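You operate a simulated robot arm through the tools that you are given. There is no shell and no other tool.

Carry out the task below with a simulated robot arm. There is one attempt and no reset: what you move stays moved.

TASK
Fill the flow ring nearly full from the green jug and lift it for a pat.
Fine: ring on the middle of the flow plate, filled nearly to its rim, not over; jug back; ring straight up and on its rest; the pat lies between the two rings. Set down upright: green jug.

It is judged by the outcome, as a careful person would: the job done as asked, and still so three seconds after it is handed in. It fails if anything else is knocked over, pushed out of place, dropped, spilled or broken.

THE ROBOT
A 7-joint arm with a two-finger parallel gripper, fixed in place. Base frame: the origin is at the foot of the arm, x ahead of it, y to its left, z up; the work surface is at about z = 860. Readings come in mm, degrees, newtons and seconds.
With the tool pointing down near the work surface it reaches from about 300 to 700 mm from the base axis. Its first joint turns from -66.0 to 66.0 degrees. Payload 1.57 kg.
The tool frame sits at the grasp point between the pads (the TCP): z along the fingers, y along the line on which they close. The tips reach 30 mm beyond it. The gripper opens to 110 mm. The fingers are 24 mm wide and 12 mm thick; the gripper's body (48 by 112 mm) begins 78 mm behind the TCP.
Orientation is that of the tool frame in the base frame, as a unit quaternion [x, y, z, w]. With the fingers straight down and closing along the base's y, the tool's x points along the base's -x, its y along +y and its z along -z.

THE INTERFACE
- The arm moves only by the tool apply_moves. Its argument "plan" is a list of rows, each a list of 7 numbers: the opening, from 0 (shut) to 1 (fully open), then the shift along the tool's x, y, z in mm, then the turn, a rotation vector about the tool's x, y, z in degrees. In form: [[hand, tx, ty, tz, wx, wy, wz], ...]. A call has 1 to 20 rows; each row is the pose to reach, as a shift and turn from the pose commanded when the call began, along the tool's axes at that moment. Each row takes 0.2 s and may step no farther than 50 mm and 8.6 degrees from the row before; otherwise, or with a gripper value out of range, the whole call is refused. Where a pose cannot be reached the arm comes as near as it can. A force on the tool above 40 N (or 10 N above the force at the start of the call, whichever is more), or a blocked arm, ends the call early, and 0.2 s more pass. The fingers move at their own pace (about 108 mm/s each) and stop on an object; they squeeze with about 33 N. The grip force told is the motor's: it shows also when the fingers shut on nothing. Time passes only in rows, and 0.2 s behind the last, so rows that repeat a pose let the fingers close. The reply holds the time, the measured pose of the TCP, the force on the tool along the base axes, the opening and the grip force, in the units named above and with some noise, with the torque about the TCP (base axes, N m) and any sound that the robot's microphone picked up.
- Cameras (640 x 400 px; columns grow to the right, rows downward): "scene" is fixed at [152.9, -385.2, 1399.3]; the picture's right is [0.87, -0.50, 0.00], its down [-0.30, -0.53, -0.79] and it looks along [0.39, 0.69, -0.61] (base axes); focal length 283 px, centre (320, 200). "wrist" rides on the gripper at [70, 16, -141] in the tool frame; the picture's right is [-0.23, 0.97, 0.00], its down [-0.86, -0.20, -0.48] and it looks along [-0.47, -0.11, 0.88] (tool axes); focal length 222 px, centre (320, 200). There is no depth. A picture from a camera that has moved, and an enlarged one, comes with that camera's place and axes in the base frame and with its lens.
- grab_frame(camera): a new picture of that camera. It takes no simulated time.
- zoom(camera, box): a new picture of the part [left, top, right, bottom] of that camera's present view, enlarged. It takes no simulated time.
- close_job(): hands the job in; it is judged then, once.

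Places have to be worked out from the pictures, the camera data and where the tool is seen. Open the gripper and draw the arm clear of the work before you hand the job in, unless the task says otherwise.

The tools are called after ">>>" as a command line: name --pt "numbers of a row" for each row, then --argument value for the rest, lists and objects as JSON in quotes. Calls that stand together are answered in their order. apply_moves: Moves the arm, as the interface text tells. Its arguments: {"type":"object","properties":{"plan":{"type":"array","items":{"type":"array","items":{"type":"number"}}}},"required":["plan"]} The other tools are called the same way: grab_frame (camera) takes a picture; zoom (camera, box) takes an enlarged picture of a part of a camera's view; close_job () hands the job in.

At the start:

```text
time_s: 0.0
tcp_pos: [457.5, -53.5, 1211.6]
tool_rot: [0.0, 1.0, 0.0, 0.0]
contact_force: [0.2, 0.2, -0.4]
moment: [0.0, -0.02, 0.0]
width: 110.1
grip_force: 0.2
```

scene: 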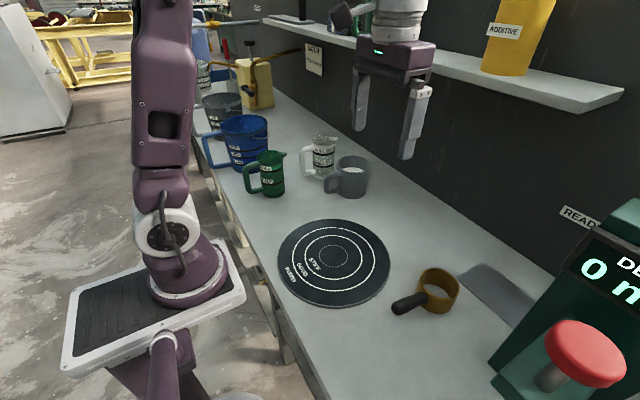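
wrist: 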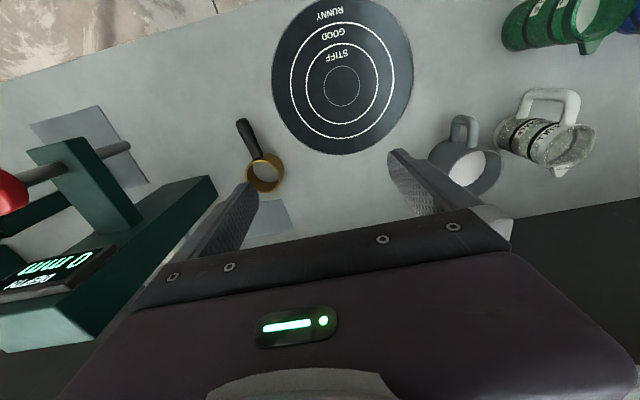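

I start by looking closely at the ring, the plate and the jugs with enlarged pictures before moving anything.

>>> zoom --camera "scene" --box '[180, 80, 400, 220]'

>>> zoom --camera "scene" --box '[260, 200, 540, 380]'

>>> zoom --camera "wrist" --box '[200, 0, 440, 220]'

>>> zoom --camera "wrist" --box '[400, 0, 640, 220]'

```text
2.86 times, centred on (290, 150) of scene
camera zoom: at [152.9, -385.2, 1399.3], right [0.87, -0.5, 0.0], down [-0.3, -0.53, -0.79], along [0.39, 0.69, -0.61], focal length 808 px, centre (406, 343)
```

zoom: 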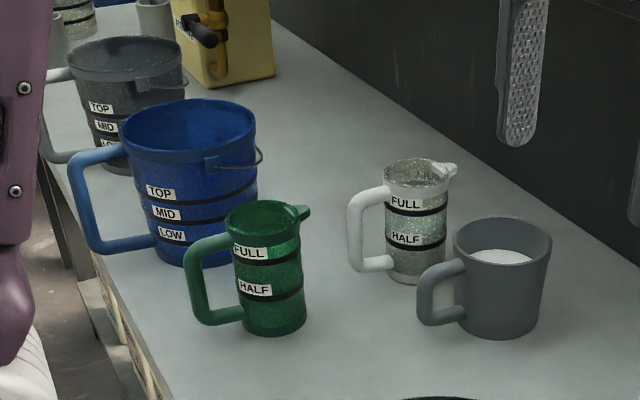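

```text
2.22 times, centred on (400, 290) of scene
camera zoom: at [152.9, -385.2, 1399.3], right [0.87, -0.5, 0.0], down [-0.3, -0.53, -0.79], along [0.39, 0.69, -0.61], focal length 629 px, centre (142, 0)
```

zoom: 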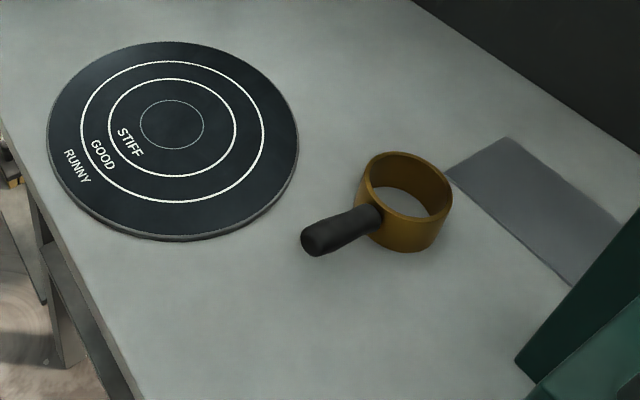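

```text
1.82 times, centred on (320, 110) of wrist
camera zoom: at [387.9, -38.5, 1352.1], right [0.23, 0.97, 0.0], down [0.86, -0.2, 0.48], along [0.47, -0.11, -0.88], focal length 404 px, centre (320, 364)
```

zoom: 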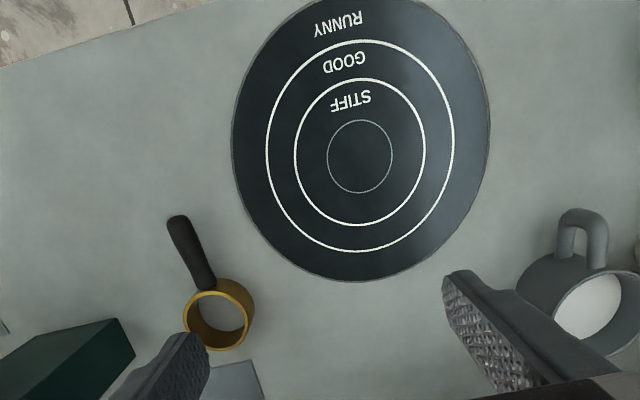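

```text
1.82 times, centred on (520, 110) of wrist
camera zoom: at [387.9, -38.5, 1352.1], right [0.23, 0.97, 0.0], down [0.86, -0.2, 0.48], along [0.47, -0.11, -0.88], focal length 404 px, centre (-44, 364)
```

zoom: 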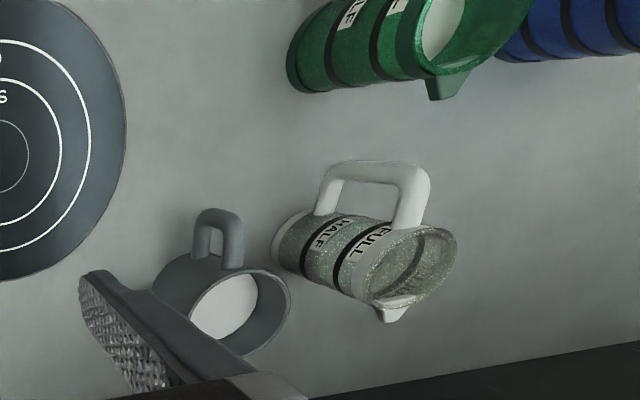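

The ring lies by a grey patch and the green jug stands beside the blue pail. I look closer at the gauge on the right and at what is on the wall and in the green jug.

>>> zoom --camera "scene" --box '[460, 180, 640, 400]'

>>> zoom --camera "scene" --box '[230, 140, 300, 204]'

>>> zoom --camera "scene" --box '[280, 20, 360, 100]'

>>> zoom --camera "wrist" --box '[0, 80, 300, 300]'

```text
1.82 times, centred on (550, 290) of scene
camera zoom: at [152.9, -385.2, 1399.3], right [0.87, -0.5, 0.0], down [-0.3, -0.53, -0.79], along [0.39, 0.69, -0.61], focal length 514 px, centre (-98, 36)
```

zoom: 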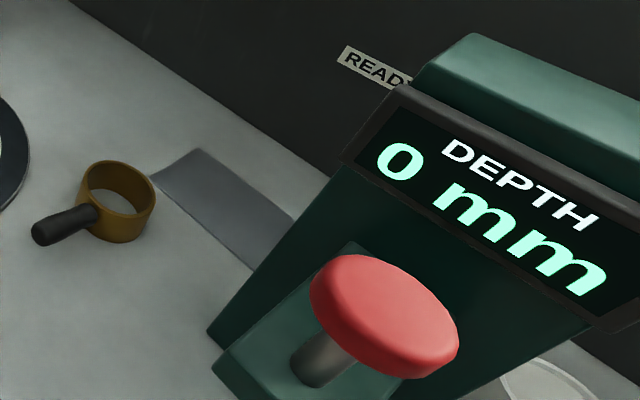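

```text
6.25 times, centred on (265, 172) of scene
camera zoom: at [152.9, -385.2, 1399.3], right [0.87, -0.5, 0.0], down [-0.3, -0.53, -0.79], along [0.39, 0.69, -0.61], focal length 1769 px, centre (664, 375)
```

zoom: 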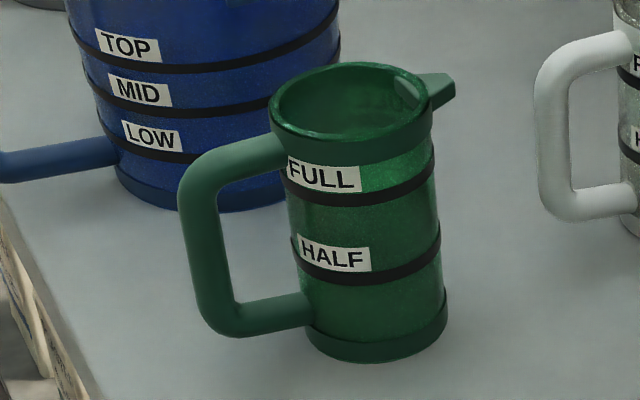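

```text
5.00 times, centred on (320, 60) of scene
camera zoom: at [152.9, -385.2, 1399.3], right [0.87, -0.5, 0.0], down [-0.3, -0.53, -0.79], along [0.39, 0.69, -0.61], focal length 1415 px, centre (320, 900)
```

zoom: 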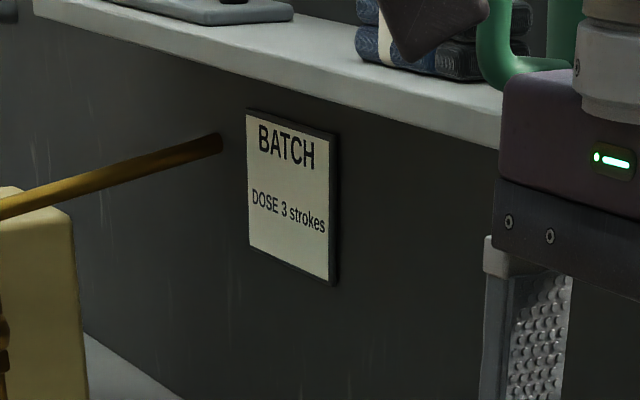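

```text
1.82 times, centred on (150, 190) of wrist
camera zoom: at [387.9, -38.5, 1352.1], right [0.23, 0.97, 0.0], down [0.86, -0.2, 0.48], along [0.47, -0.11, -0.88], focal length 404 px, centre (629, 218)
```

zoom: 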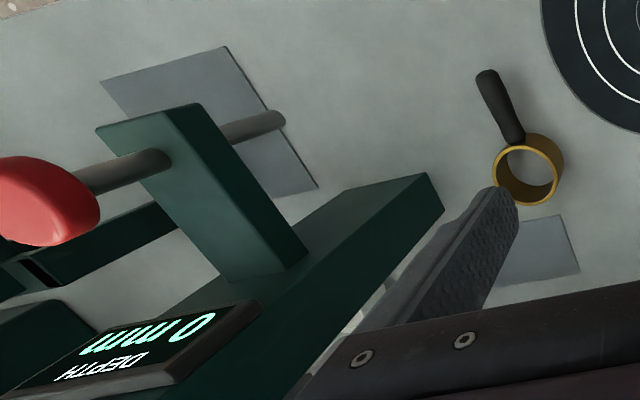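

Two grey patches lie on the table, one near the ring and one under the gauge, and the green jug's spout faces away from its handle. I move the wrist camera over the ring area, staying high, to see what the patches are.

>>> apply_moves --pt "1 20 -33 20 0 0 0" --pt "1 40 -66 40 0 0 0" --pt "1 60 -97 61 0 0 0" --pt "1 60 -97 61 0 0 0"

>>> grab_frame --camera "wrist"

>>> grab_frame --camera "scene"

```text
time_s: 1.0
tcp_pos: [397.2, -152.9, 1149.5]
tool_rot: [0.0, 1.0, -0.001, 0.0]
contact_force: [-0.6, -0.1, 0.4]
moment: [-0.02, 0.03, -0.01]
width: 110.0
grip_force: 0.1
```

```text
taken
camera wrist: at [328.0, -136.1, 1291.1], right [0.23, 0.97, 0.0], down [0.86, -0.2, 0.48], along [0.47, -0.11, -0.88], focal length 222 px, centre (320, 200)
```

wrist: 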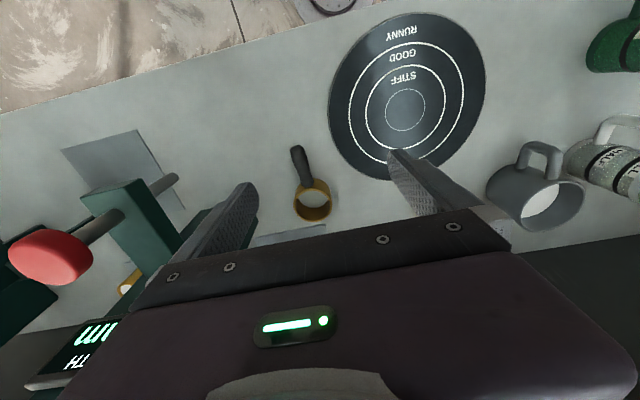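

```text
taken
```

scene: 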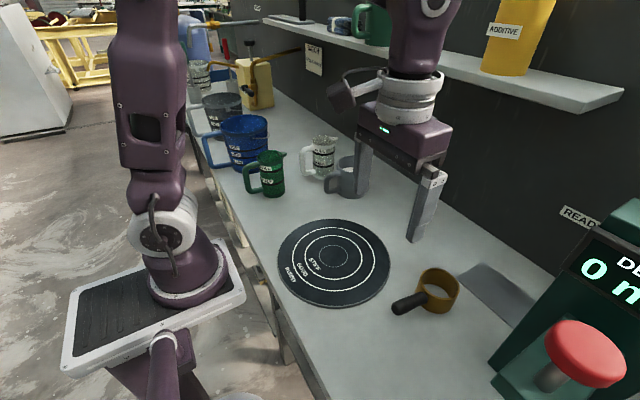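

The gripper body hides the patch behind the ring, so I draw the arm back toward the base and down a little to bring ring and patch into the open part of the picture.

>>> apply_moves --pt "1 40 -20 0 0 0 0" --pt "1 70 -45 20 0 0 0" --pt "1 70 -60 40 0 0 0" --pt "1 70 -60 40 0 0 0"

>>> grab_frame --camera "wrist"

>>> zoom --camera "wrist" --box '[200, 80, 440, 230]'

```text
time_s: 2.0
tcp_pos: [327.1, -212.4, 1110.0]
tool_rot: [0.001, 1.0, 0.001, 0.0]
contact_force: [0.0, -0.7, -0.2]
moment: [0.02, 0.02, -0.02]
width: 109.8
grip_force: 0.2
```

```text
taken
camera wrist: at [257.5, -196.5, 1251.4], right [0.23, 0.97, 0.0], down [0.85, -0.2, 0.48], along [0.47, -0.11, -0.88], focal length 222 px, centre (320, 200)
```

wrist: 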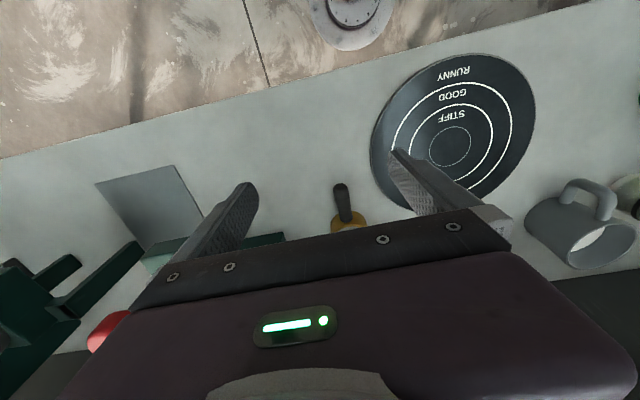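

```text
2.67 times, centred on (320, 155) of wrist
camera zoom: at [257.5, -196.5, 1251.4], right [0.23, 0.97, 0.0], down [0.85, -0.2, 0.48], along [0.47, -0.11, -0.88], focal length 592 px, centre (320, 320)
```

zoom: 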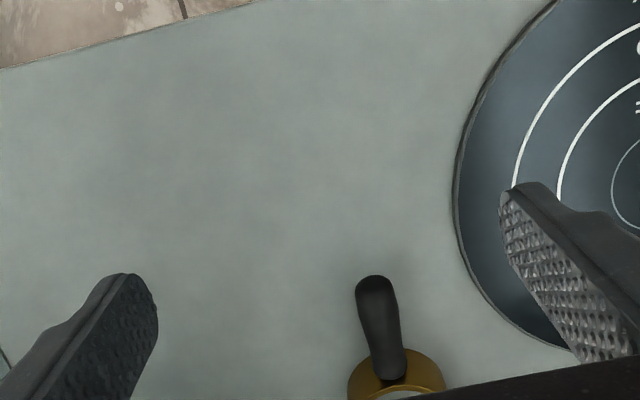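

The camera sees mostly what lies nearer the base than the hand, so I move the hand outward and up, keeping left of the tall gauge (display near x 511, y -360, z 1150), to view the ring and patch.

>>> apply_moves --pt "1 -30 25 -30 0 0 0" --pt "1 -70 40 -45 0 0 0" --pt "1 -110 55 -60 0 0 0" --pt "1 -150 70 -75 0 0 0" --pt "1 -190 80 -90 0 0 0" --pt "1 -233 82 -90 0 0 0" --pt "1 -233 82 -90 0 0 0"

>>> grab_frame --camera "wrist"

>>> grab_frame --camera "scene"

```text
time_s: 3.6
tcp_pos: [558.8, -129.0, 1197.9]
tool_rot: [0.0, 1.0, -0.001, -0.001]
contact_force: [-0.6, 0.8, 0.9]
moment: [0.01, 0.0, -0.03]
width: 110.1
grip_force: 0.0
```

```text
taken
camera wrist: at [490.1, -112.8, 1340.8], right [0.23, 0.97, 0.0], down [0.86, -0.2, 0.48], along [0.47, -0.11, -0.88], focal length 222 px, centre (320, 200)
```

wrist: 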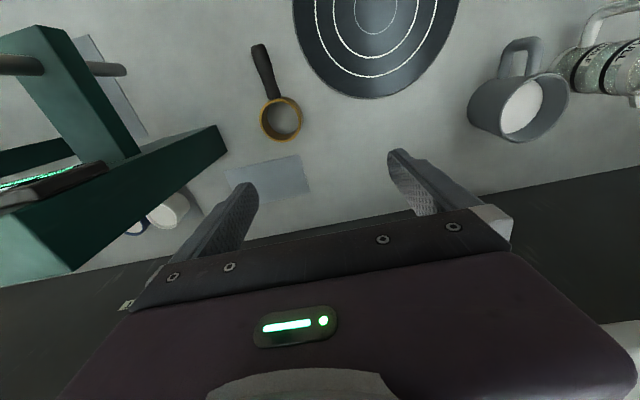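

```text
taken
```

scene: 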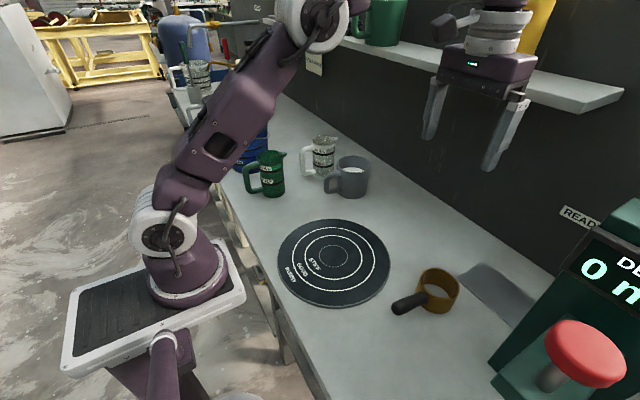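

The patch beyond the ring is now in view, along with other things near the gauge. I enlarge those areas.

>>> zoom --camera "wrist" --box '[220, 30, 340, 210]'

>>> zoom --camera "wrist" --box '[60, 140, 260, 300]'

>>> zoom --camera "scene" --box '[380, 240, 560, 350]'

>>> zoom --camera "wrist" --box '[440, 0, 640, 160]'

```text
2.22 times, centred on (280, 120) of wrist
camera zoom: at [490.1, -112.8, 1340.8], right [0.23, 0.97, 0.0], down [0.86, -0.2, 0.48], along [0.47, -0.11, -0.88], focal length 494 px, centre (409, 378)
```

zoom: 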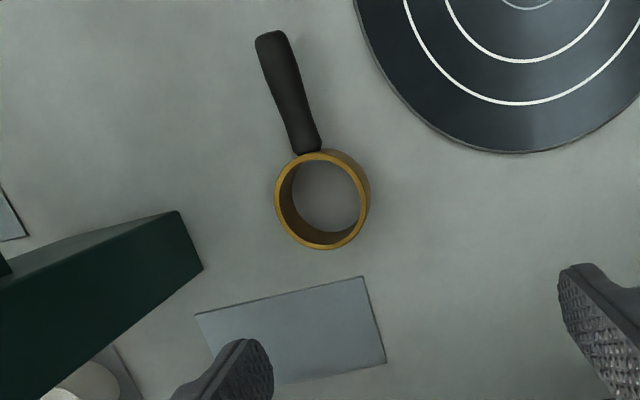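

```text
2.50 times, centred on (160, 220) of wrist
camera zoom: at [490.1, -112.8, 1340.8], right [0.23, 0.97, 0.0], down [0.86, -0.2, 0.48], along [0.47, -0.11, -0.88], focal length 555 px, centre (720, 150)
```

zoom: 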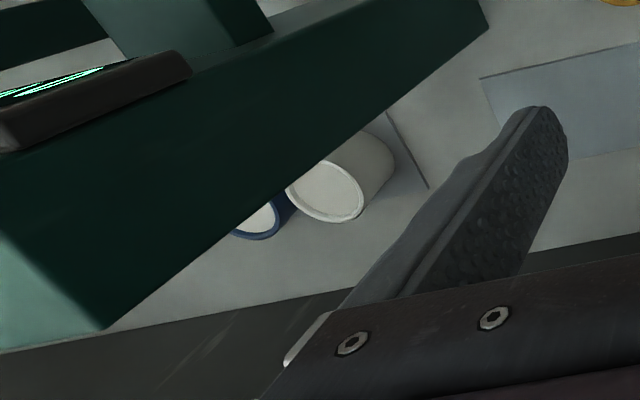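

```text
3.56 times, centred on (470, 295) of scene
camera zoom: at [152.9, -385.2, 1399.3], right [0.87, -0.5, 0.0], down [-0.3, -0.53, -0.79], along [0.39, 0.69, -0.61], focal length 1006 px, centre (-213, -138)
```

zoom: 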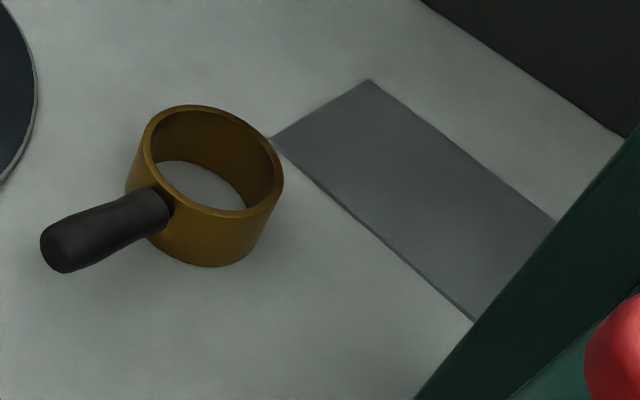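

```text
2.50 times, centred on (540, 80) of wrist
camera zoom: at [490.1, -112.8, 1340.8], right [0.23, 0.97, 0.0], down [0.86, -0.2, 0.48], along [0.47, -0.11, -0.88], focal length 555 px, centre (-230, 500)
```

zoom: 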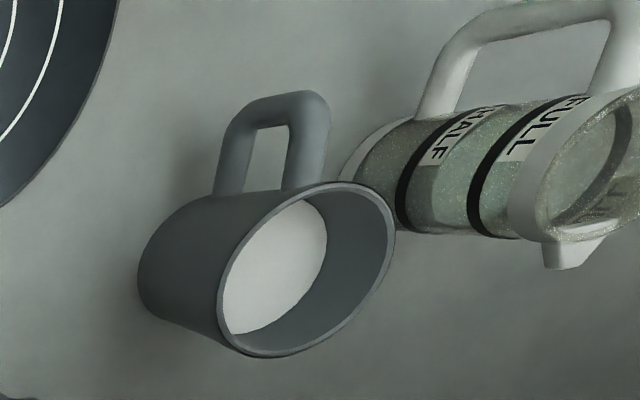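

The patch near the ring spans roughly x 622–721, y -192 to -371, and a sign starting "READ" hangs on the wall near it, so I am not yet sure it is the ring's rest. I search the rest of the scene for a ring rest.

>>> zoom --camera "scene" --box '[170, 0, 370, 125]'

>>> zoom --camera "scene" --box '[540, 180, 640, 260]'

>>> zoom --camera "scene" --box '[340, 0, 640, 160]'

>>> zoom --camera "wrist" --box '[0, 0, 240, 200]'

```text
3.20 times, centred on (270, 62) of scene
camera zoom: at [152.9, -385.2, 1399.3], right [0.87, -0.5, 0.0], down [-0.3, -0.53, -0.79], along [0.39, 0.69, -0.61], focal length 906 px, centre (480, 640)
```

zoom: 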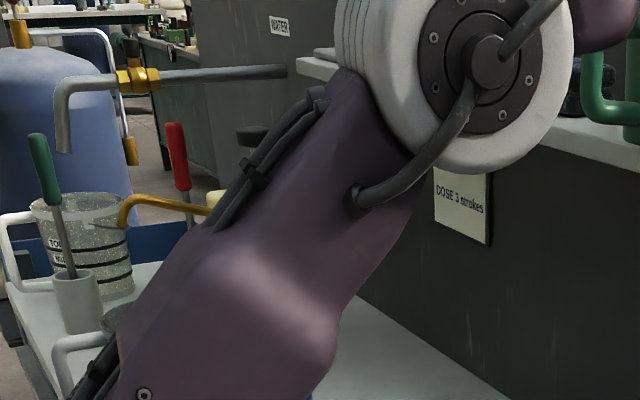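

```text
5.00 times, centred on (590, 220) of scene
camera zoom: at [152.9, -385.2, 1399.3], right [0.87, -0.5, 0.0], down [-0.3, -0.53, -0.79], along [0.39, 0.69, -0.61], focal length 1415 px, centre (-1030, 100)
```

zoom: 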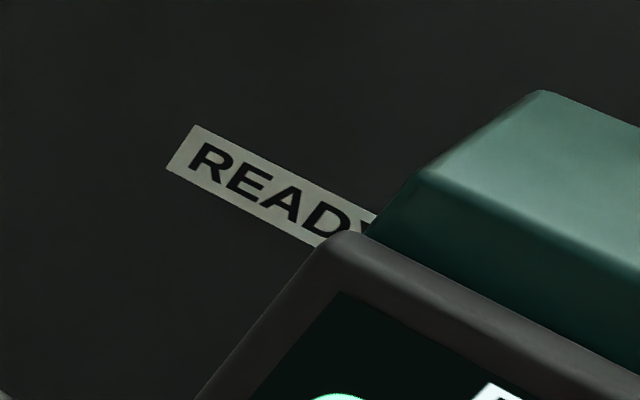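

```text
2.13 times, centred on (490, 80) of scene
camera zoom: at [152.9, -385.2, 1399.3], right [0.87, -0.5, 0.0], down [-0.3, -0.53, -0.79], along [0.39, 0.69, -0.61], focal length 604 px, centre (-43, 456)
```

zoom: 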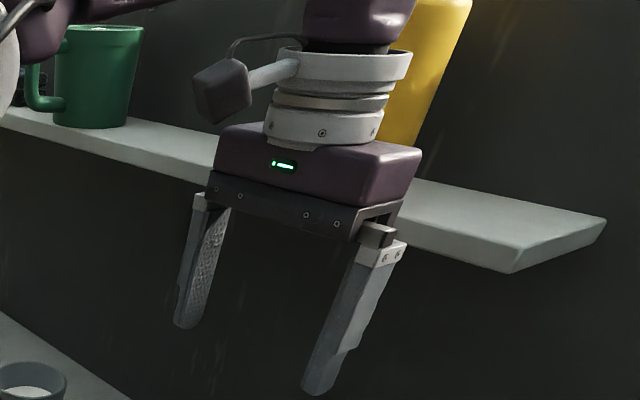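

```text
2.00 times, centred on (120, 100) of wrist
camera zoom: at [490.1, -112.8, 1340.8], right [0.23, 0.97, 0.0], down [0.86, -0.2, 0.48], along [0.47, -0.11, -0.88], focal length 444 px, centre (720, 400)
```

zoom: 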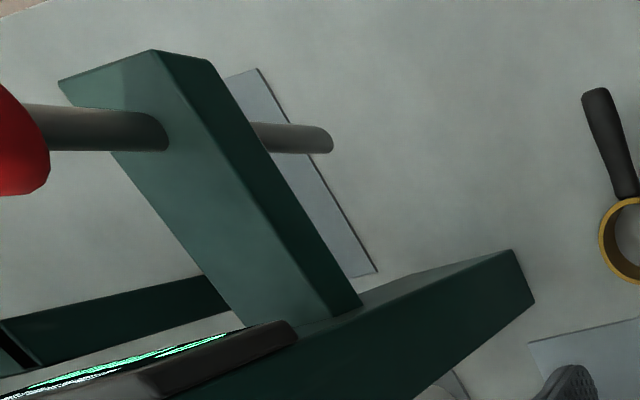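

The sign reads READY and sits right above that patch (both centred near y -281), so that mat is probably for finished goods and not for the ring. I go lower over the ring to see whether it is already standing on a rest of its own.

>>> apply_moves --pt "1 0 -15 40 0 0 0" --pt "1 0 -30 80 0 0 0" --pt "1 0 -40 120 0 0 0" --pt "1 0 -40 150 0 0 0" --pt "1 0 -40 150 0 0 0"

>>> grab_frame --camera "wrist"

>>> zoom --camera "wrist" --box '[220, 40, 400, 160]'

```text
time_s: 4.8
tcp_pos: [558.7, -167.4, 1048.2]
tool_rot: [0.0, 1.0, 0.0, 0.001]
contact_force: [0.0, -0.1, -0.4]
moment: [-0.05, 0.04, -0.01]
width: 110.1
grip_force: 0.1
```

```text
taken
camera wrist: at [491.6, -152.7, 1190.6], right [0.23, 0.97, 0.0], down [0.86, -0.2, 0.48], along [0.47, -0.11, -0.88], focal length 222 px, centre (320, 200)
```

wrist: 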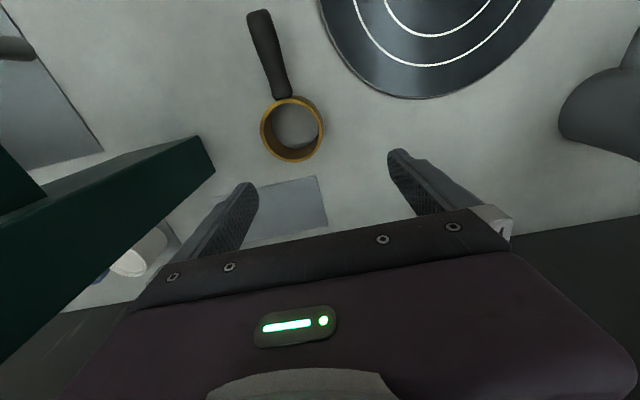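

```text
3.33 times, centred on (310, 100) of wrist
camera zoom: at [491.6, -152.7, 1190.6], right [0.23, 0.97, 0.0], down [0.86, -0.2, 0.48], along [0.47, -0.11, -0.88], focal length 740 px, centre (353, 533)
```

zoom: 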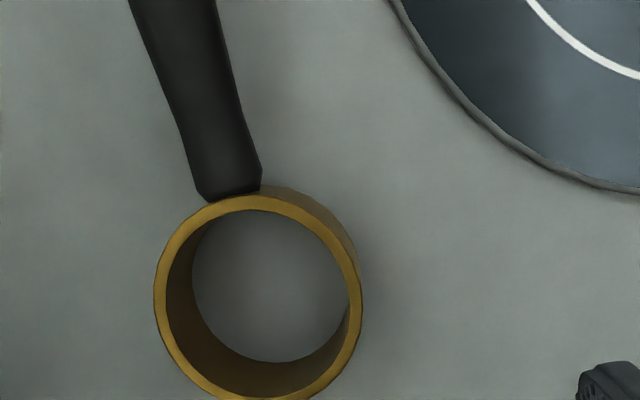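

The ring stands on bare table with no support beneath it. I raise the hand and turn the camera toward the right-hand part of the table and wall, to look for other mats, signs or a ring rest there.

>>> apply_moves --pt "1 10 0 -45 0 0 0" --pt "1 30 5 -90 0 0 5" --pt "1 60 10 -130 0 0 12" --pt "1 95 15 -165 0 0 20" --pt "1 130 17 -195 0 0 28" --pt "1 158 17 -222 0 0 35" --pt "1 158 17 -222 0 0 35"

>>> apply_moves --pt "1 0 0 0 0 -7 0" --pt "1 0 0 0 0 -14 0" --pt "1 0 0 0 0 -21 0" --pt "1 0 0 0 0 -28 0" --pt "1 0 0 0 0 -35 0" --pt "1 0 0 0 0 -35 0"

>>> grab_frame --camera "wrist"

>>> grab_frame --camera "scene"

```text
refused: row 3 steps farther than a row can; nothing moved
```

```text
time_s: 6.2
tcp_pos: [561.2, -168.1, 1049.4]
tool_rot: [0.0, 0.953, 0.0, 0.302]
contact_force: [0.0, -0.1, 0.2]
moment: [-0.01, -0.01, -0.02]
width: 110.0
grip_force: 0.1
```

```text
taken
camera wrist: at [422.6, -153.1, 1125.6], right [0.19, 0.97, 0.13], down [0.42, -0.2, 0.88], along [0.89, -0.11, -0.45], focal length 222 px, centre (320, 200)
```

wrist: 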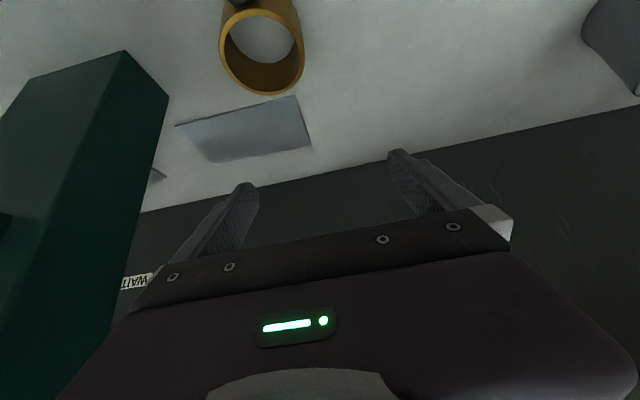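

```text
taken
```

scene: 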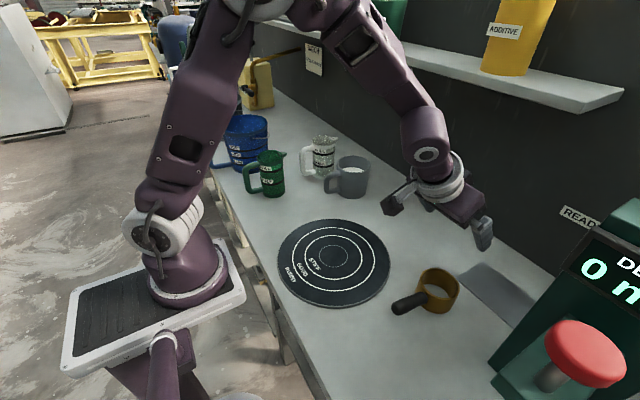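

A "WAIT…" sign hangs above the mat with the cups, so READY and WAIT mats belong to cups, not the ring. I turn the tool back to vertical first.

>>> apply_moves --pt "1 0 0 0 0 7 0" --pt "1 0 0 0 0 14 0" --pt "1 0 0 0 0 21 0" --pt "1 0 0 0 0 28 0" --pt "1 0 0 0 0 35 0" --pt "1 0 0 0 0 35 0"

```text
time_s: 7.6
tcp_pos: [559.5, -168.5, 1049.6]
tool_rot: [0.0, 1.0, 0.0, 0.0]
contact_force: [-0.1, -0.1, 0.5]
moment: [0.0, 0.0, 0.01]
width: 110.3
grip_force: 0.1
```

The tool points straight down again. Now I go up and back to a clear height above the plate, turning the camera to the right for a look at the table beyond the gauge.

>>> apply_moves --pt "1 15 8 -40 0 0 5" --pt "1 40 16 -75 0 0 10" --pt "1 70 24 -108 0 0 15" --pt "1 100 32 -140 0 0 20" --pt "1 130 40 -170 0 0 25" --pt "1 160 48 -200 0 0 30" --pt "1 160 48 -200 0 0 35" --pt "1 160 48 -200 0 0 35"

>>> grab_frame --camera "wrist"

```text
time_s: 9.4
tcp_pos: [399.6, -121.6, 1249.1]
tool_rot: [0.301, 0.954, 0.0, 0.0]
contact_force: [0.1, 0.3, 0.2]
moment: [0.03, 0.0, 0.02]
width: 110.1
grip_force: 0.0
```

```text
taken
camera wrist: at [352.8, -69.2, 1391.2], right [0.75, 0.67, 0.0], down [0.59, -0.65, 0.48], along [0.32, -0.36, -0.88], focal length 222 px, centre (320, 200)
```

wrist: 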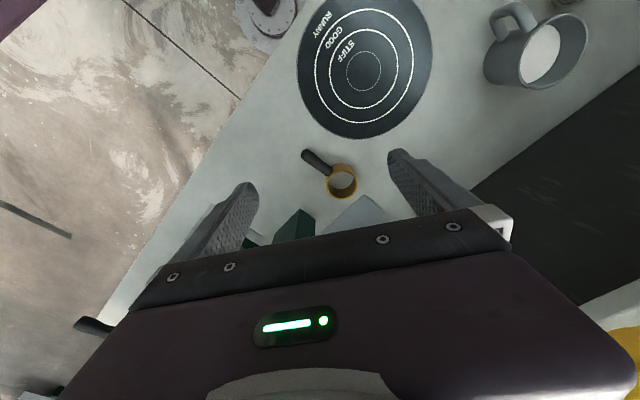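

The free part of the picture points away from where I want to look, so I yaw further to the right and then tilt, to look out over the fingers toward the table beyond the gauge.

>>> apply_moves --pt "1 0 0 -10 0 0 8" --pt "1 0 0 -20 0 0 16" --pt "1 0 0 -30 0 0 24" --pt "1 0 0 -40 0 0 32" --pt "1 0 0 -50 0 0 40" --pt "1 0 0 -50 0 0 40"

```text
time_s: 10.8
tcp_pos: [399.7, -120.8, 1300.0]
tool_rot: [0.609, 0.793, 0.0, 0.0]
contact_force: [0.4, 0.4, -0.1]
moment: [-0.03, 0.01, -0.04]
width: 110.3
grip_force: 0.1
```

The hand is yawed 75° to the right at z 1300. Now I tilt it so the camera looks outward over the fingers.

>>> apply_moves --pt "1 0 0 0 0 -8 0" --pt "1 0 0 0 0 -16 0" --pt "1 0 0 0 0 -24 0" --pt "1 0 0 0 0 -32 0" --pt "1 0 0 0 0 -40 0" --pt "1 0 0 0 0 -40 0"

>>> grab_frame --camera "wrist"

```text
time_s: 12.2
tcp_pos: [399.8, -120.9, 1300.4]
tool_rot: [0.572, 0.745, -0.208, 0.272]
contact_force: [0.1, -0.2, 0.2]
moment: [-0.02, -0.03, -0.03]
width: 110.0
grip_force: 0.1
```

```text
taken
camera wrist: at [378.8, 21.8, 1363.1], right [0.99, 0.08, 0.15], down [-0.1, -0.39, 0.92], along [0.13, -0.92, -0.37], focal length 222 px, centre (320, 200)
```

wrist: 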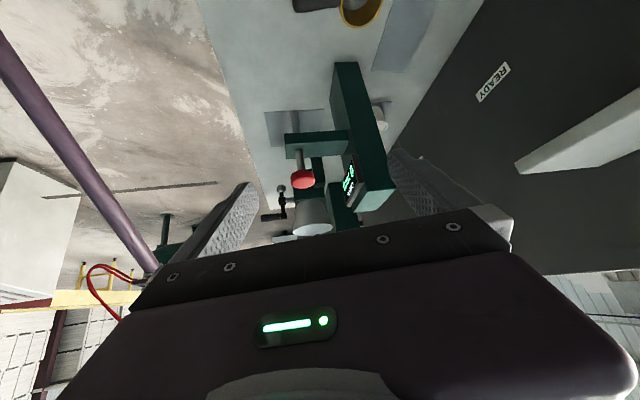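

>>> zoom --camera "wrist" --box '[220, 80, 420, 245]'

>>> zoom --camera "wrist" --box '[250, 0, 530, 120]'

```text
2.42 times, centred on (320, 162) of wrist
camera zoom: at [378.8, 21.8, 1363.1], right [0.99, 0.08, 0.15], down [-0.1, -0.39, 0.92], along [0.13, -0.92, -0.37], focal length 538 px, centre (320, 291)
```

zoom: 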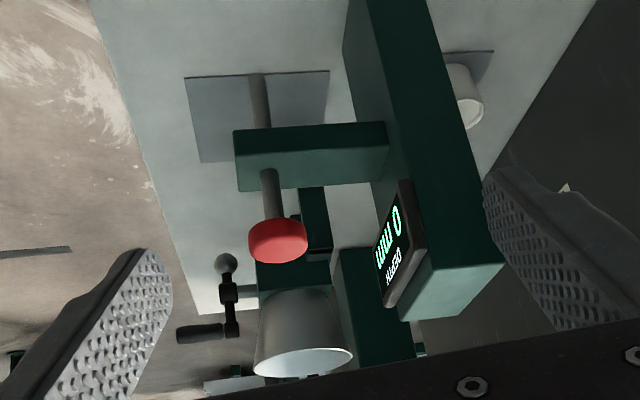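

```text
2.29 times, centred on (390, 60) of wrist
camera zoom: at [378.8, 21.8, 1363.1], right [0.99, 0.08, 0.15], down [-0.1, -0.39, 0.92], along [0.13, -0.92, -0.37], focal length 508 px, centre (160, 520)
```

zoom: 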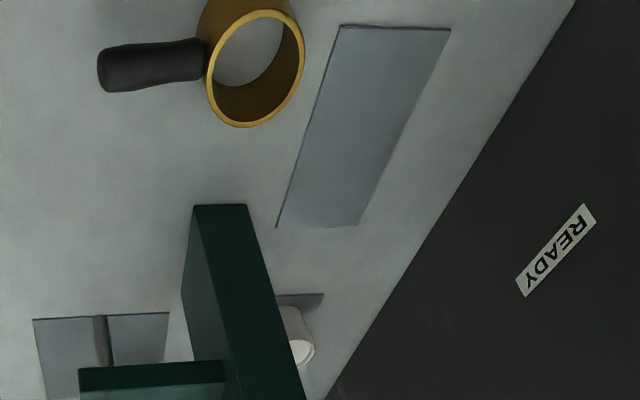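

Nothing on the right looks like a ring rest (gauge with its mat, WAIT and READY mats for cups, a crank device), so the ring's own place on the table seems to be its rest unless the left side shows otherwise. I undo the tilt.

>>> apply_moves --pt "1 0 0 0 0 8 0" --pt "1 0 0 0 0 16 0" --pt "1 0 0 0 0 24 0" --pt "1 0 0 0 0 32 0" --pt "1 0 0 0 0 40 0" --pt "1 0 0 0 0 40 0"

```text
time_s: 13.6
tcp_pos: [400.6, -121.2, 1298.8]
tool_rot: [0.608, 0.794, 0.0, 0.0]
contact_force: [0.0, -0.3, 1.1]
moment: [0.01, 0.0, -0.02]
width: 110.0
grip_force: 0.1
```

Upright again. I undo the 75° yaw so the tool frame lines up with the base once more.

>>> apply_moves --pt "1 0 0 0 0 0 -8.3" --pt "1 0 0 0 0 0 -16.6" --pt "1 0 0 0 0 0 -25" --pt "1 0 0 0 0 0 -33.3" --pt "1 0 0 0 0 0 -41.6" --pt "1 0 0 0 0 0 -50" --pt "1 0 0 0 0 0 -58.3" --pt "1 0 0 0 0 0 -66.6" --pt "1 0 0 0 0 0 -75" --pt "1 0 0 0 0 0 -75"

```text
time_s: 15.8
tcp_pos: [399.6, -122.0, 1301.0]
tool_rot: [-0.001, 1.0, 0.0, -0.001]
contact_force: [-0.5, -0.5, 0.0]
moment: [-0.02, 0.0, 0.02]
width: 109.8
grip_force: 0.0
```

Aligned with the base again. I travel left at height to look at the jugs from above.

>>> apply_moves --pt "1 0 47 0 0 0 0" --pt "1 0 94 0 0 0 0" --pt "1 0 141 0 0 0 0" --pt "1 0 188 0 0 0 0" --pt "1 0 235 0 0 0 0" --pt "1 0 282 0 0 0 0" --pt "1 0 329 0 0 0 0" --pt "1 -10 375 20 0 0 0" --pt "1 -20 415 40 0 0 0" --pt "1 -20 415 40 0 0 0"

>>> grab_frame --camera "wrist"

>>> grab_frame --camera "scene"

```text
refused: row 8 steps farther than a row can; nothing moved
```

```text
taken
camera wrist: at [330.8, -105.6, 1441.2], right [0.23, 0.97, 0.0], down [0.86, -0.2, 0.48], along [0.47, -0.11, -0.88], focal length 222 px, centre (320, 200)
```

wrist: 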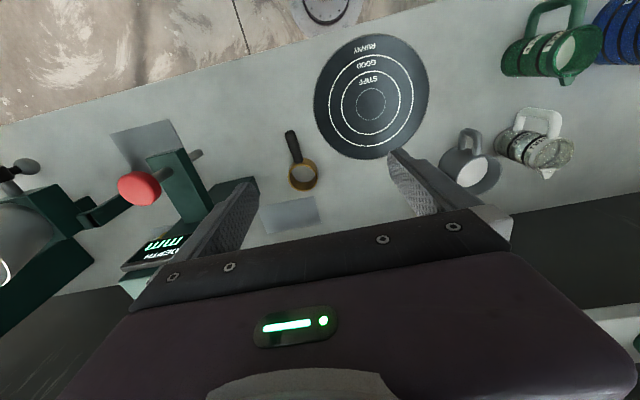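

```text
taken
```

scene: 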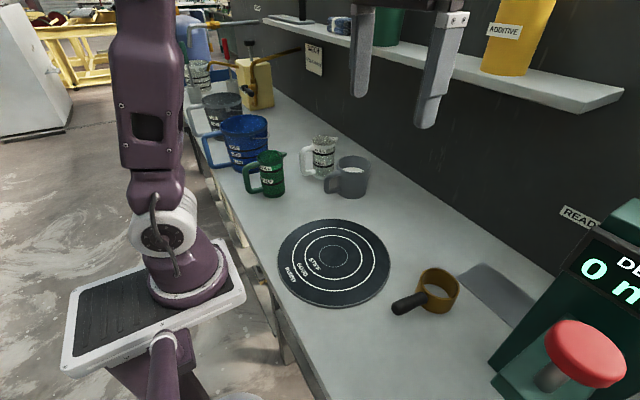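

The step was refused for being slightly too long; this high view happens to show ring, plate and jug together, so I enlarge it for measuring and then make the move with shorter steps.

>>> zoom --camera "wrist" --box '[270, 20, 440, 200]'

>>> zoom --camera "wrist" --box '[480, 0, 640, 100]'

>>> apply_moves --pt "1 0 45 0 0 0 0" --pt "1 0 90 0 0 0 0" --pt "1 0 135 0 0 0 0" --pt "1 0 180 0 0 0 0" --pt "1 0 225 0 0 0 0" --pt "1 0 270 0 0 0 0" --pt "1 0 315 0 0 0 0" --pt "1 -10 355 20 0 0 0" --pt "1 -20 395 40 0 0 0" --pt "1 -20 415 50 0 0 0" --pt "1 -20 415 50 0 0 0"

>>> grab_frame --camera "wrist"

>>> grab_frame --camera "scene"

```text
2.22 times, centred on (355, 110) of wrist
camera zoom: at [330.8, -105.6, 1441.2], right [0.23, 0.97, 0.0], down [0.86, -0.2, 0.48], along [0.47, -0.11, -0.88], focal length 494 px, centre (242, 400)
```

zoom: 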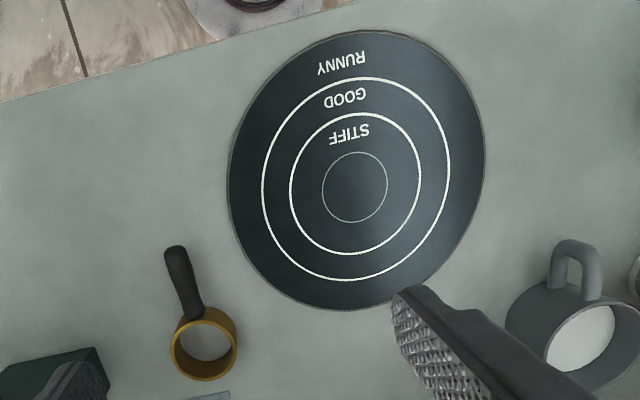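

```text
4.00 times, centred on (560, 50) of wrist
camera zoom: at [330.8, -105.6, 1441.2], right [0.23, 0.97, 0.0], down [0.86, -0.2, 0.48], along [0.47, -0.11, -0.88], focal length 888 px, centre (-640, 800)
```

zoom: 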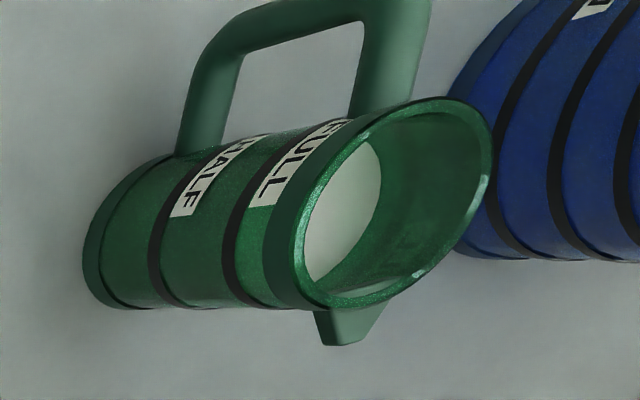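

```text
time_s: 18.2
tcp_pos: [420.6, 292.5, 1248.2]
tool_rot: [0.0, 1.0, 0.0, 0.001]
contact_force: [0.3, -1.0, 0.3]
moment: [0.02, 0.02, -0.06]
width: 110.3
grip_force: 0.1
```

```text
taken
camera wrist: at [351.7, 309.2, 1390.1], right [0.23, 0.97, 0.0], down [0.85, -0.2, 0.48], along [0.47, -0.11, -0.88], focal length 222 px, centre (320, 200)
```

wrist: 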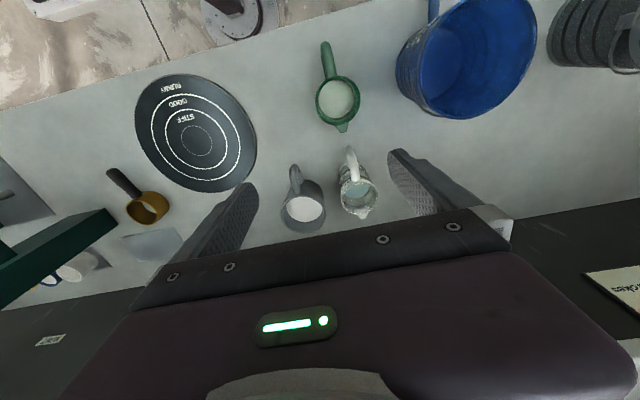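

```text
taken
```

scene: 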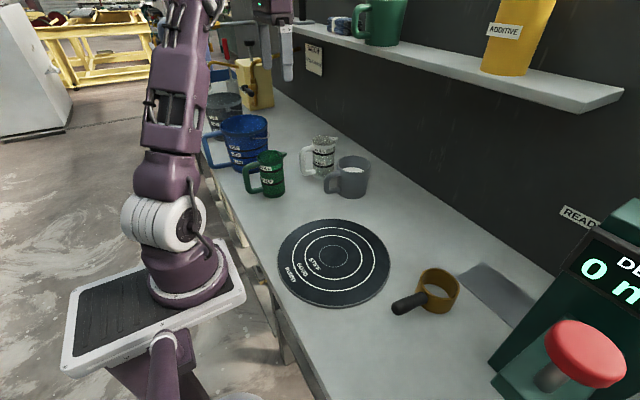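

The green jug holds pale paste to a high level. I enlarge it and the neighbours from above for measurement.

>>> zoom --camera "wrist" --box '[280, 30, 400, 150]'

>>> zoom --camera "wrist" --box '[120, 60, 280, 230]'

>>> zoom --camera "wrist" --box '[260, 0, 640, 230]'

```text
3.33 times, centred on (340, 90) of wrist
camera zoom: at [351.7, 309.2, 1390.1], right [0.23, 0.97, 0.0], down [0.85, -0.2, 0.48], along [0.47, -0.11, -0.88], focal length 740 px, centre (253, 567)
```

zoom: 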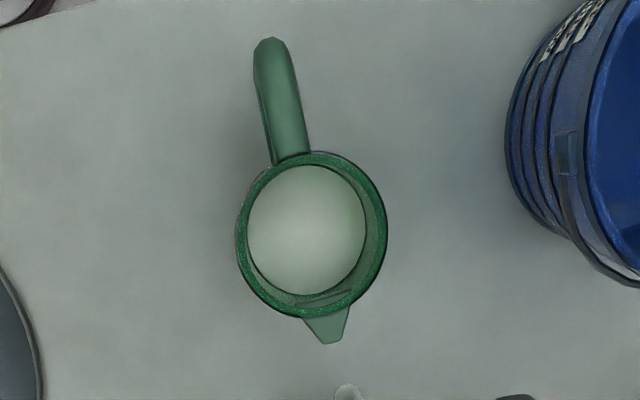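

```text
2.35 times, centred on (200, 145) of wrist
camera zoom: at [351.7, 309.2, 1390.1], right [0.23, 0.97, 0.0], down [0.85, -0.2, 0.48], along [0.47, -0.11, -0.88], focal length 523 px, centre (602, 329)
```

zoom: 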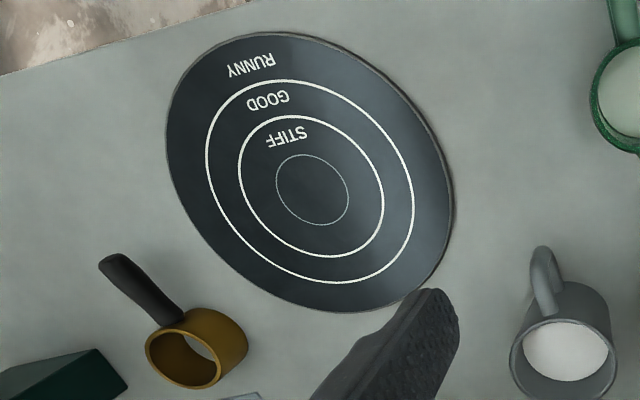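

```text
1.68 times, centred on (450, 115) of wrist
camera zoom: at [351.7, 309.2, 1390.1], right [0.23, 0.97, 0.0], down [0.85, -0.2, 0.48], along [0.47, -0.11, -0.88], focal length 374 px, centre (101, 343)
```

zoom: 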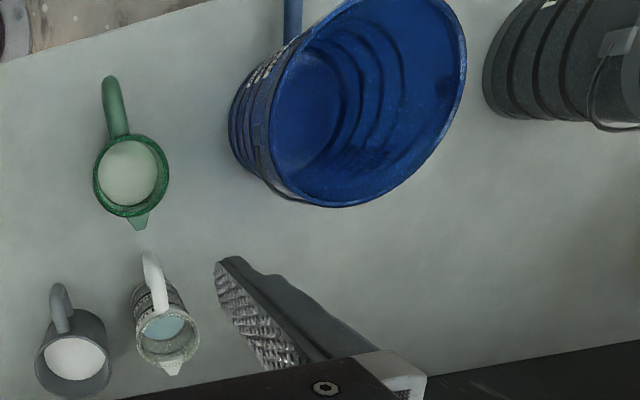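

Jug axis is at about (387, 331), spout toward +x, handle toward -x, full to near the upper mark; ring at about (537, -201), plate centre about (410, 0). No other ring rest is visible on the left side either, so the ring's own starting place is its rest. I travel back at height to above the ring.

>>> apply_moves --pt "1 -10 -45 0 0 0 0" --pt "1 -20 -90 0 0 0 0" --pt "1 -30 -135 0 0 0 0" --pt "1 -40 -180 0 0 0 0" --pt "1 -50 -225 0 0 0 0" --pt "1 -60 -270 0 0 0 0" --pt "1 -70 -315 0 0 0 0" --pt "1 -80 -360 0 0 0 0" --pt "1 -90 -405 0 0 0 0" --pt "1 -100 -450 0 0 0 0" --pt "1 -117 -494 0 0 0 0" --pt "1 -117 -494 45 0 0 0" --pt "1 -117 -494 90 0 0 0" --pt "1 -117 -494 130 0 0 0" --pt "1 -117 -494 145 0 0 0" --pt "1 -117 -494 145 0 0 0"

>>> grab_frame --camera "wrist"

>>> zoom --camera "wrist" --box '[220, 60, 420, 200]'

```text
time_s: 21.6
tcp_pos: [536.9, -200.1, 1105.2]
tool_rot: [0.001, 1.0, 0.0, -0.001]
contact_force: [-0.1, -0.9, 0.4]
moment: [0.0, 0.04, -0.03]
width: 109.9
grip_force: 0.0
out of reach, approached as far as the arm can: row 11
```

```text
taken
camera wrist: at [467.3, -184.7, 1246.1], right [0.23, 0.97, 0.0], down [0.86, -0.2, 0.48], along [0.47, -0.11, -0.88], focal length 222 px, centre (320, 200)
```

wrist: 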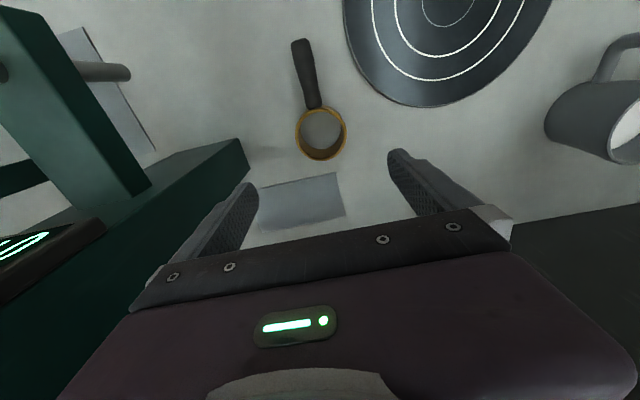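

```text
2.86 times, centred on (320, 130) of wrist
camera zoom: at [467.3, -184.7, 1246.1], right [0.23, 0.97, 0.0], down [0.86, -0.2, 0.48], along [0.47, -0.11, -0.88], focal length 635 px, centre (320, 400)
```

zoom: 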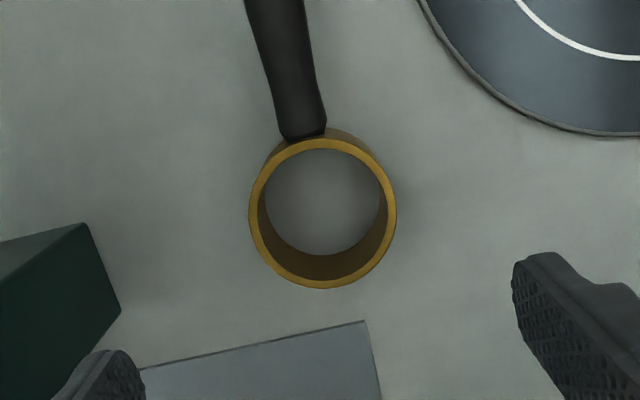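

The ring sits nearly centred under the fingers (about 2 mm further out). I descend straight to about rim height with open fingers, then check before closing.

>>> apply_moves --pt "1 -2 0 45 0 0 0" --pt "1 -2 0 90 0 0 0" --pt "1 -2 0 135 0 0 0" --pt "1 -2 0 170 0 0 0" --pt "1 -2 0 190 0 0 0" --pt "1 -2 0 198 0 0 0" --pt "1 -2 0 198 0 0 0"

>>> grab_frame --camera "wrist"

>>> zoom --camera "scene" --box '[370, 220, 530, 330]'

```text
time_s: 23.2
tcp_pos: [541.0, -200.2, 906.7]
tool_rot: [0.0, 1.0, -0.001, 0.001]
contact_force: [-0.1, 0.9, 0.5]
moment: [-0.01, 0.01, 0.01]
width: 110.0
grip_force: 0.1
```

```text
taken
camera wrist: at [470.2, -184.6, 1047.7], right [0.23, 0.97, 0.0], down [0.86, -0.2, 0.48], along [0.47, -0.11, -0.88], focal length 222 px, centre (320, 200)
```

wrist: 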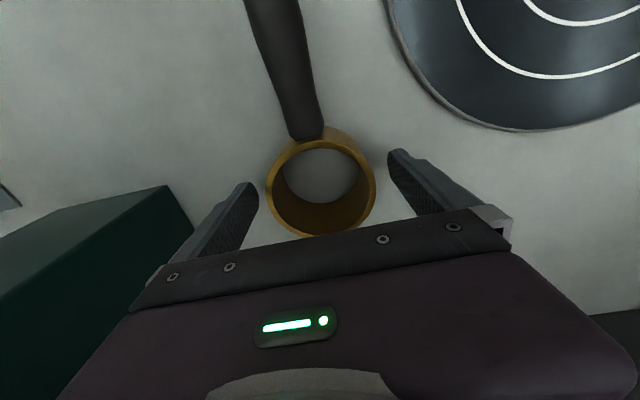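

```text
3.64 times, centred on (450, 275) of scene
camera zoom: at [152.9, -385.2, 1399.3], right [0.87, -0.5, 0.0], down [-0.3, -0.53, -0.79], along [0.39, 0.69, -0.61], focal length 1029 px, centre (-153, -73)
```

zoom: 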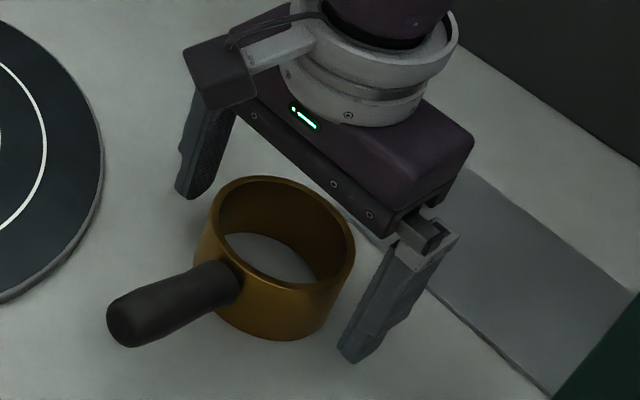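

The ring is centred between the open fingers, about 2 mm toward the base in x. I nudge back 2 mm and close on the ring body.

>>> apply_moves --pt "1 2 0 0 0 0 0" --pt "0.5 2 0 0 0 0 0" --pt "0.5 2 0 0 0 0 0" --pt "0.5 2 0 0 0 0 0"

>>> grab_frame --camera "wrist"

```text
time_s: 24.2
tcp_pos: [537.0, -199.8, 906.3]
tool_rot: [0.0, 1.0, 0.0, 0.0]
contact_force: [0.4, 0.3, -0.5]
moment: [0.05, -0.04, 0.01]
width: 77.4
grip_force: 32.9
```

```text
taken
camera wrist: at [468.6, -184.7, 1047.8], right [0.23, 0.97, 0.0], down [0.85, -0.2, 0.48], along [0.47, -0.11, -0.88], focal length 222 px, centre (320, 200)
```

wrist: 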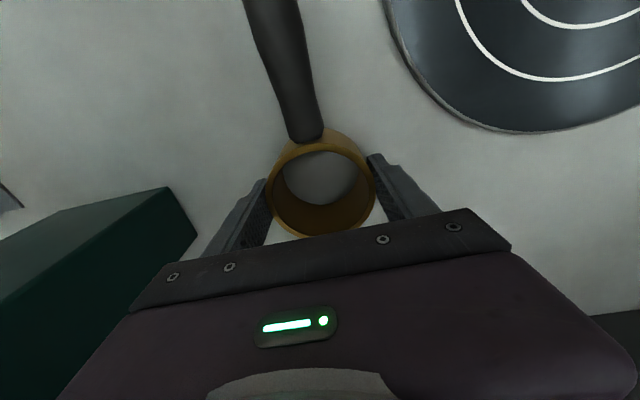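

The ring is held (77.4 mm wide, 33 N). I lift it straight up 60 mm and look.

>>> apply_moves --pt "0.5 0 0 -10 0 0 0" --pt "0.5 0 0 -30 0 0 0" --pt "0.5 0 0 -60 0 0 0" --pt "0.5 0 0 -60 0 0 0"

>>> grab_frame --camera "wrist"

>>> zoom --camera "scene" --box '[350, 200, 530, 330]'

```text
time_s: 25.2
tcp_pos: [537.8, -199.7, 966.5]
tool_rot: [0.0, 1.0, 0.0, -0.001]
contact_force: [-0.3, 0.4, -4.0]
moment: [0.02, -0.01, 0.0]
width: 76.8
grip_force: 32.9
```

```text
taken
camera wrist: at [468.2, -184.2, 1108.4], right [0.23, 0.97, 0.0], down [0.86, -0.2, 0.48], along [0.47, -0.11, -0.88], focal length 222 px, centre (320, 200)
```

wrist: 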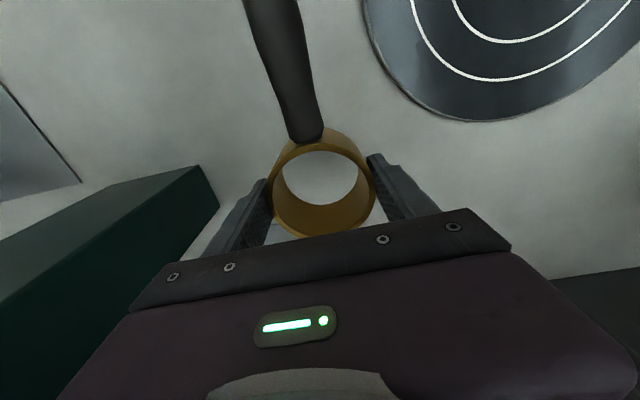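

```text
3.08 times, centred on (440, 265) of scene
camera zoom: at [153.0, -385.2, 1399.3], right [0.87, -0.5, 0.0], down [-0.3, -0.53, -0.79], along [0.39, 0.69, -0.61], focal length 871 px, centre (-49, 0)
```

zoom: 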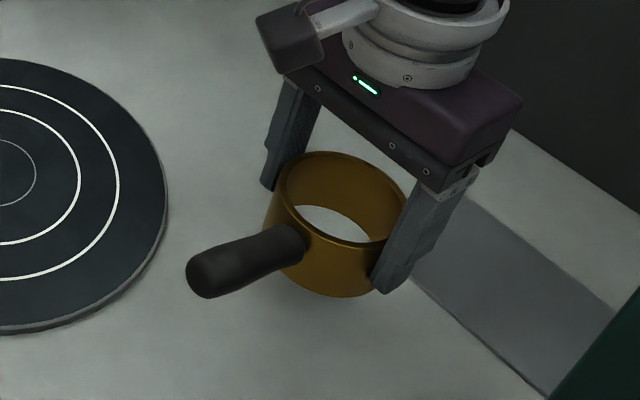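

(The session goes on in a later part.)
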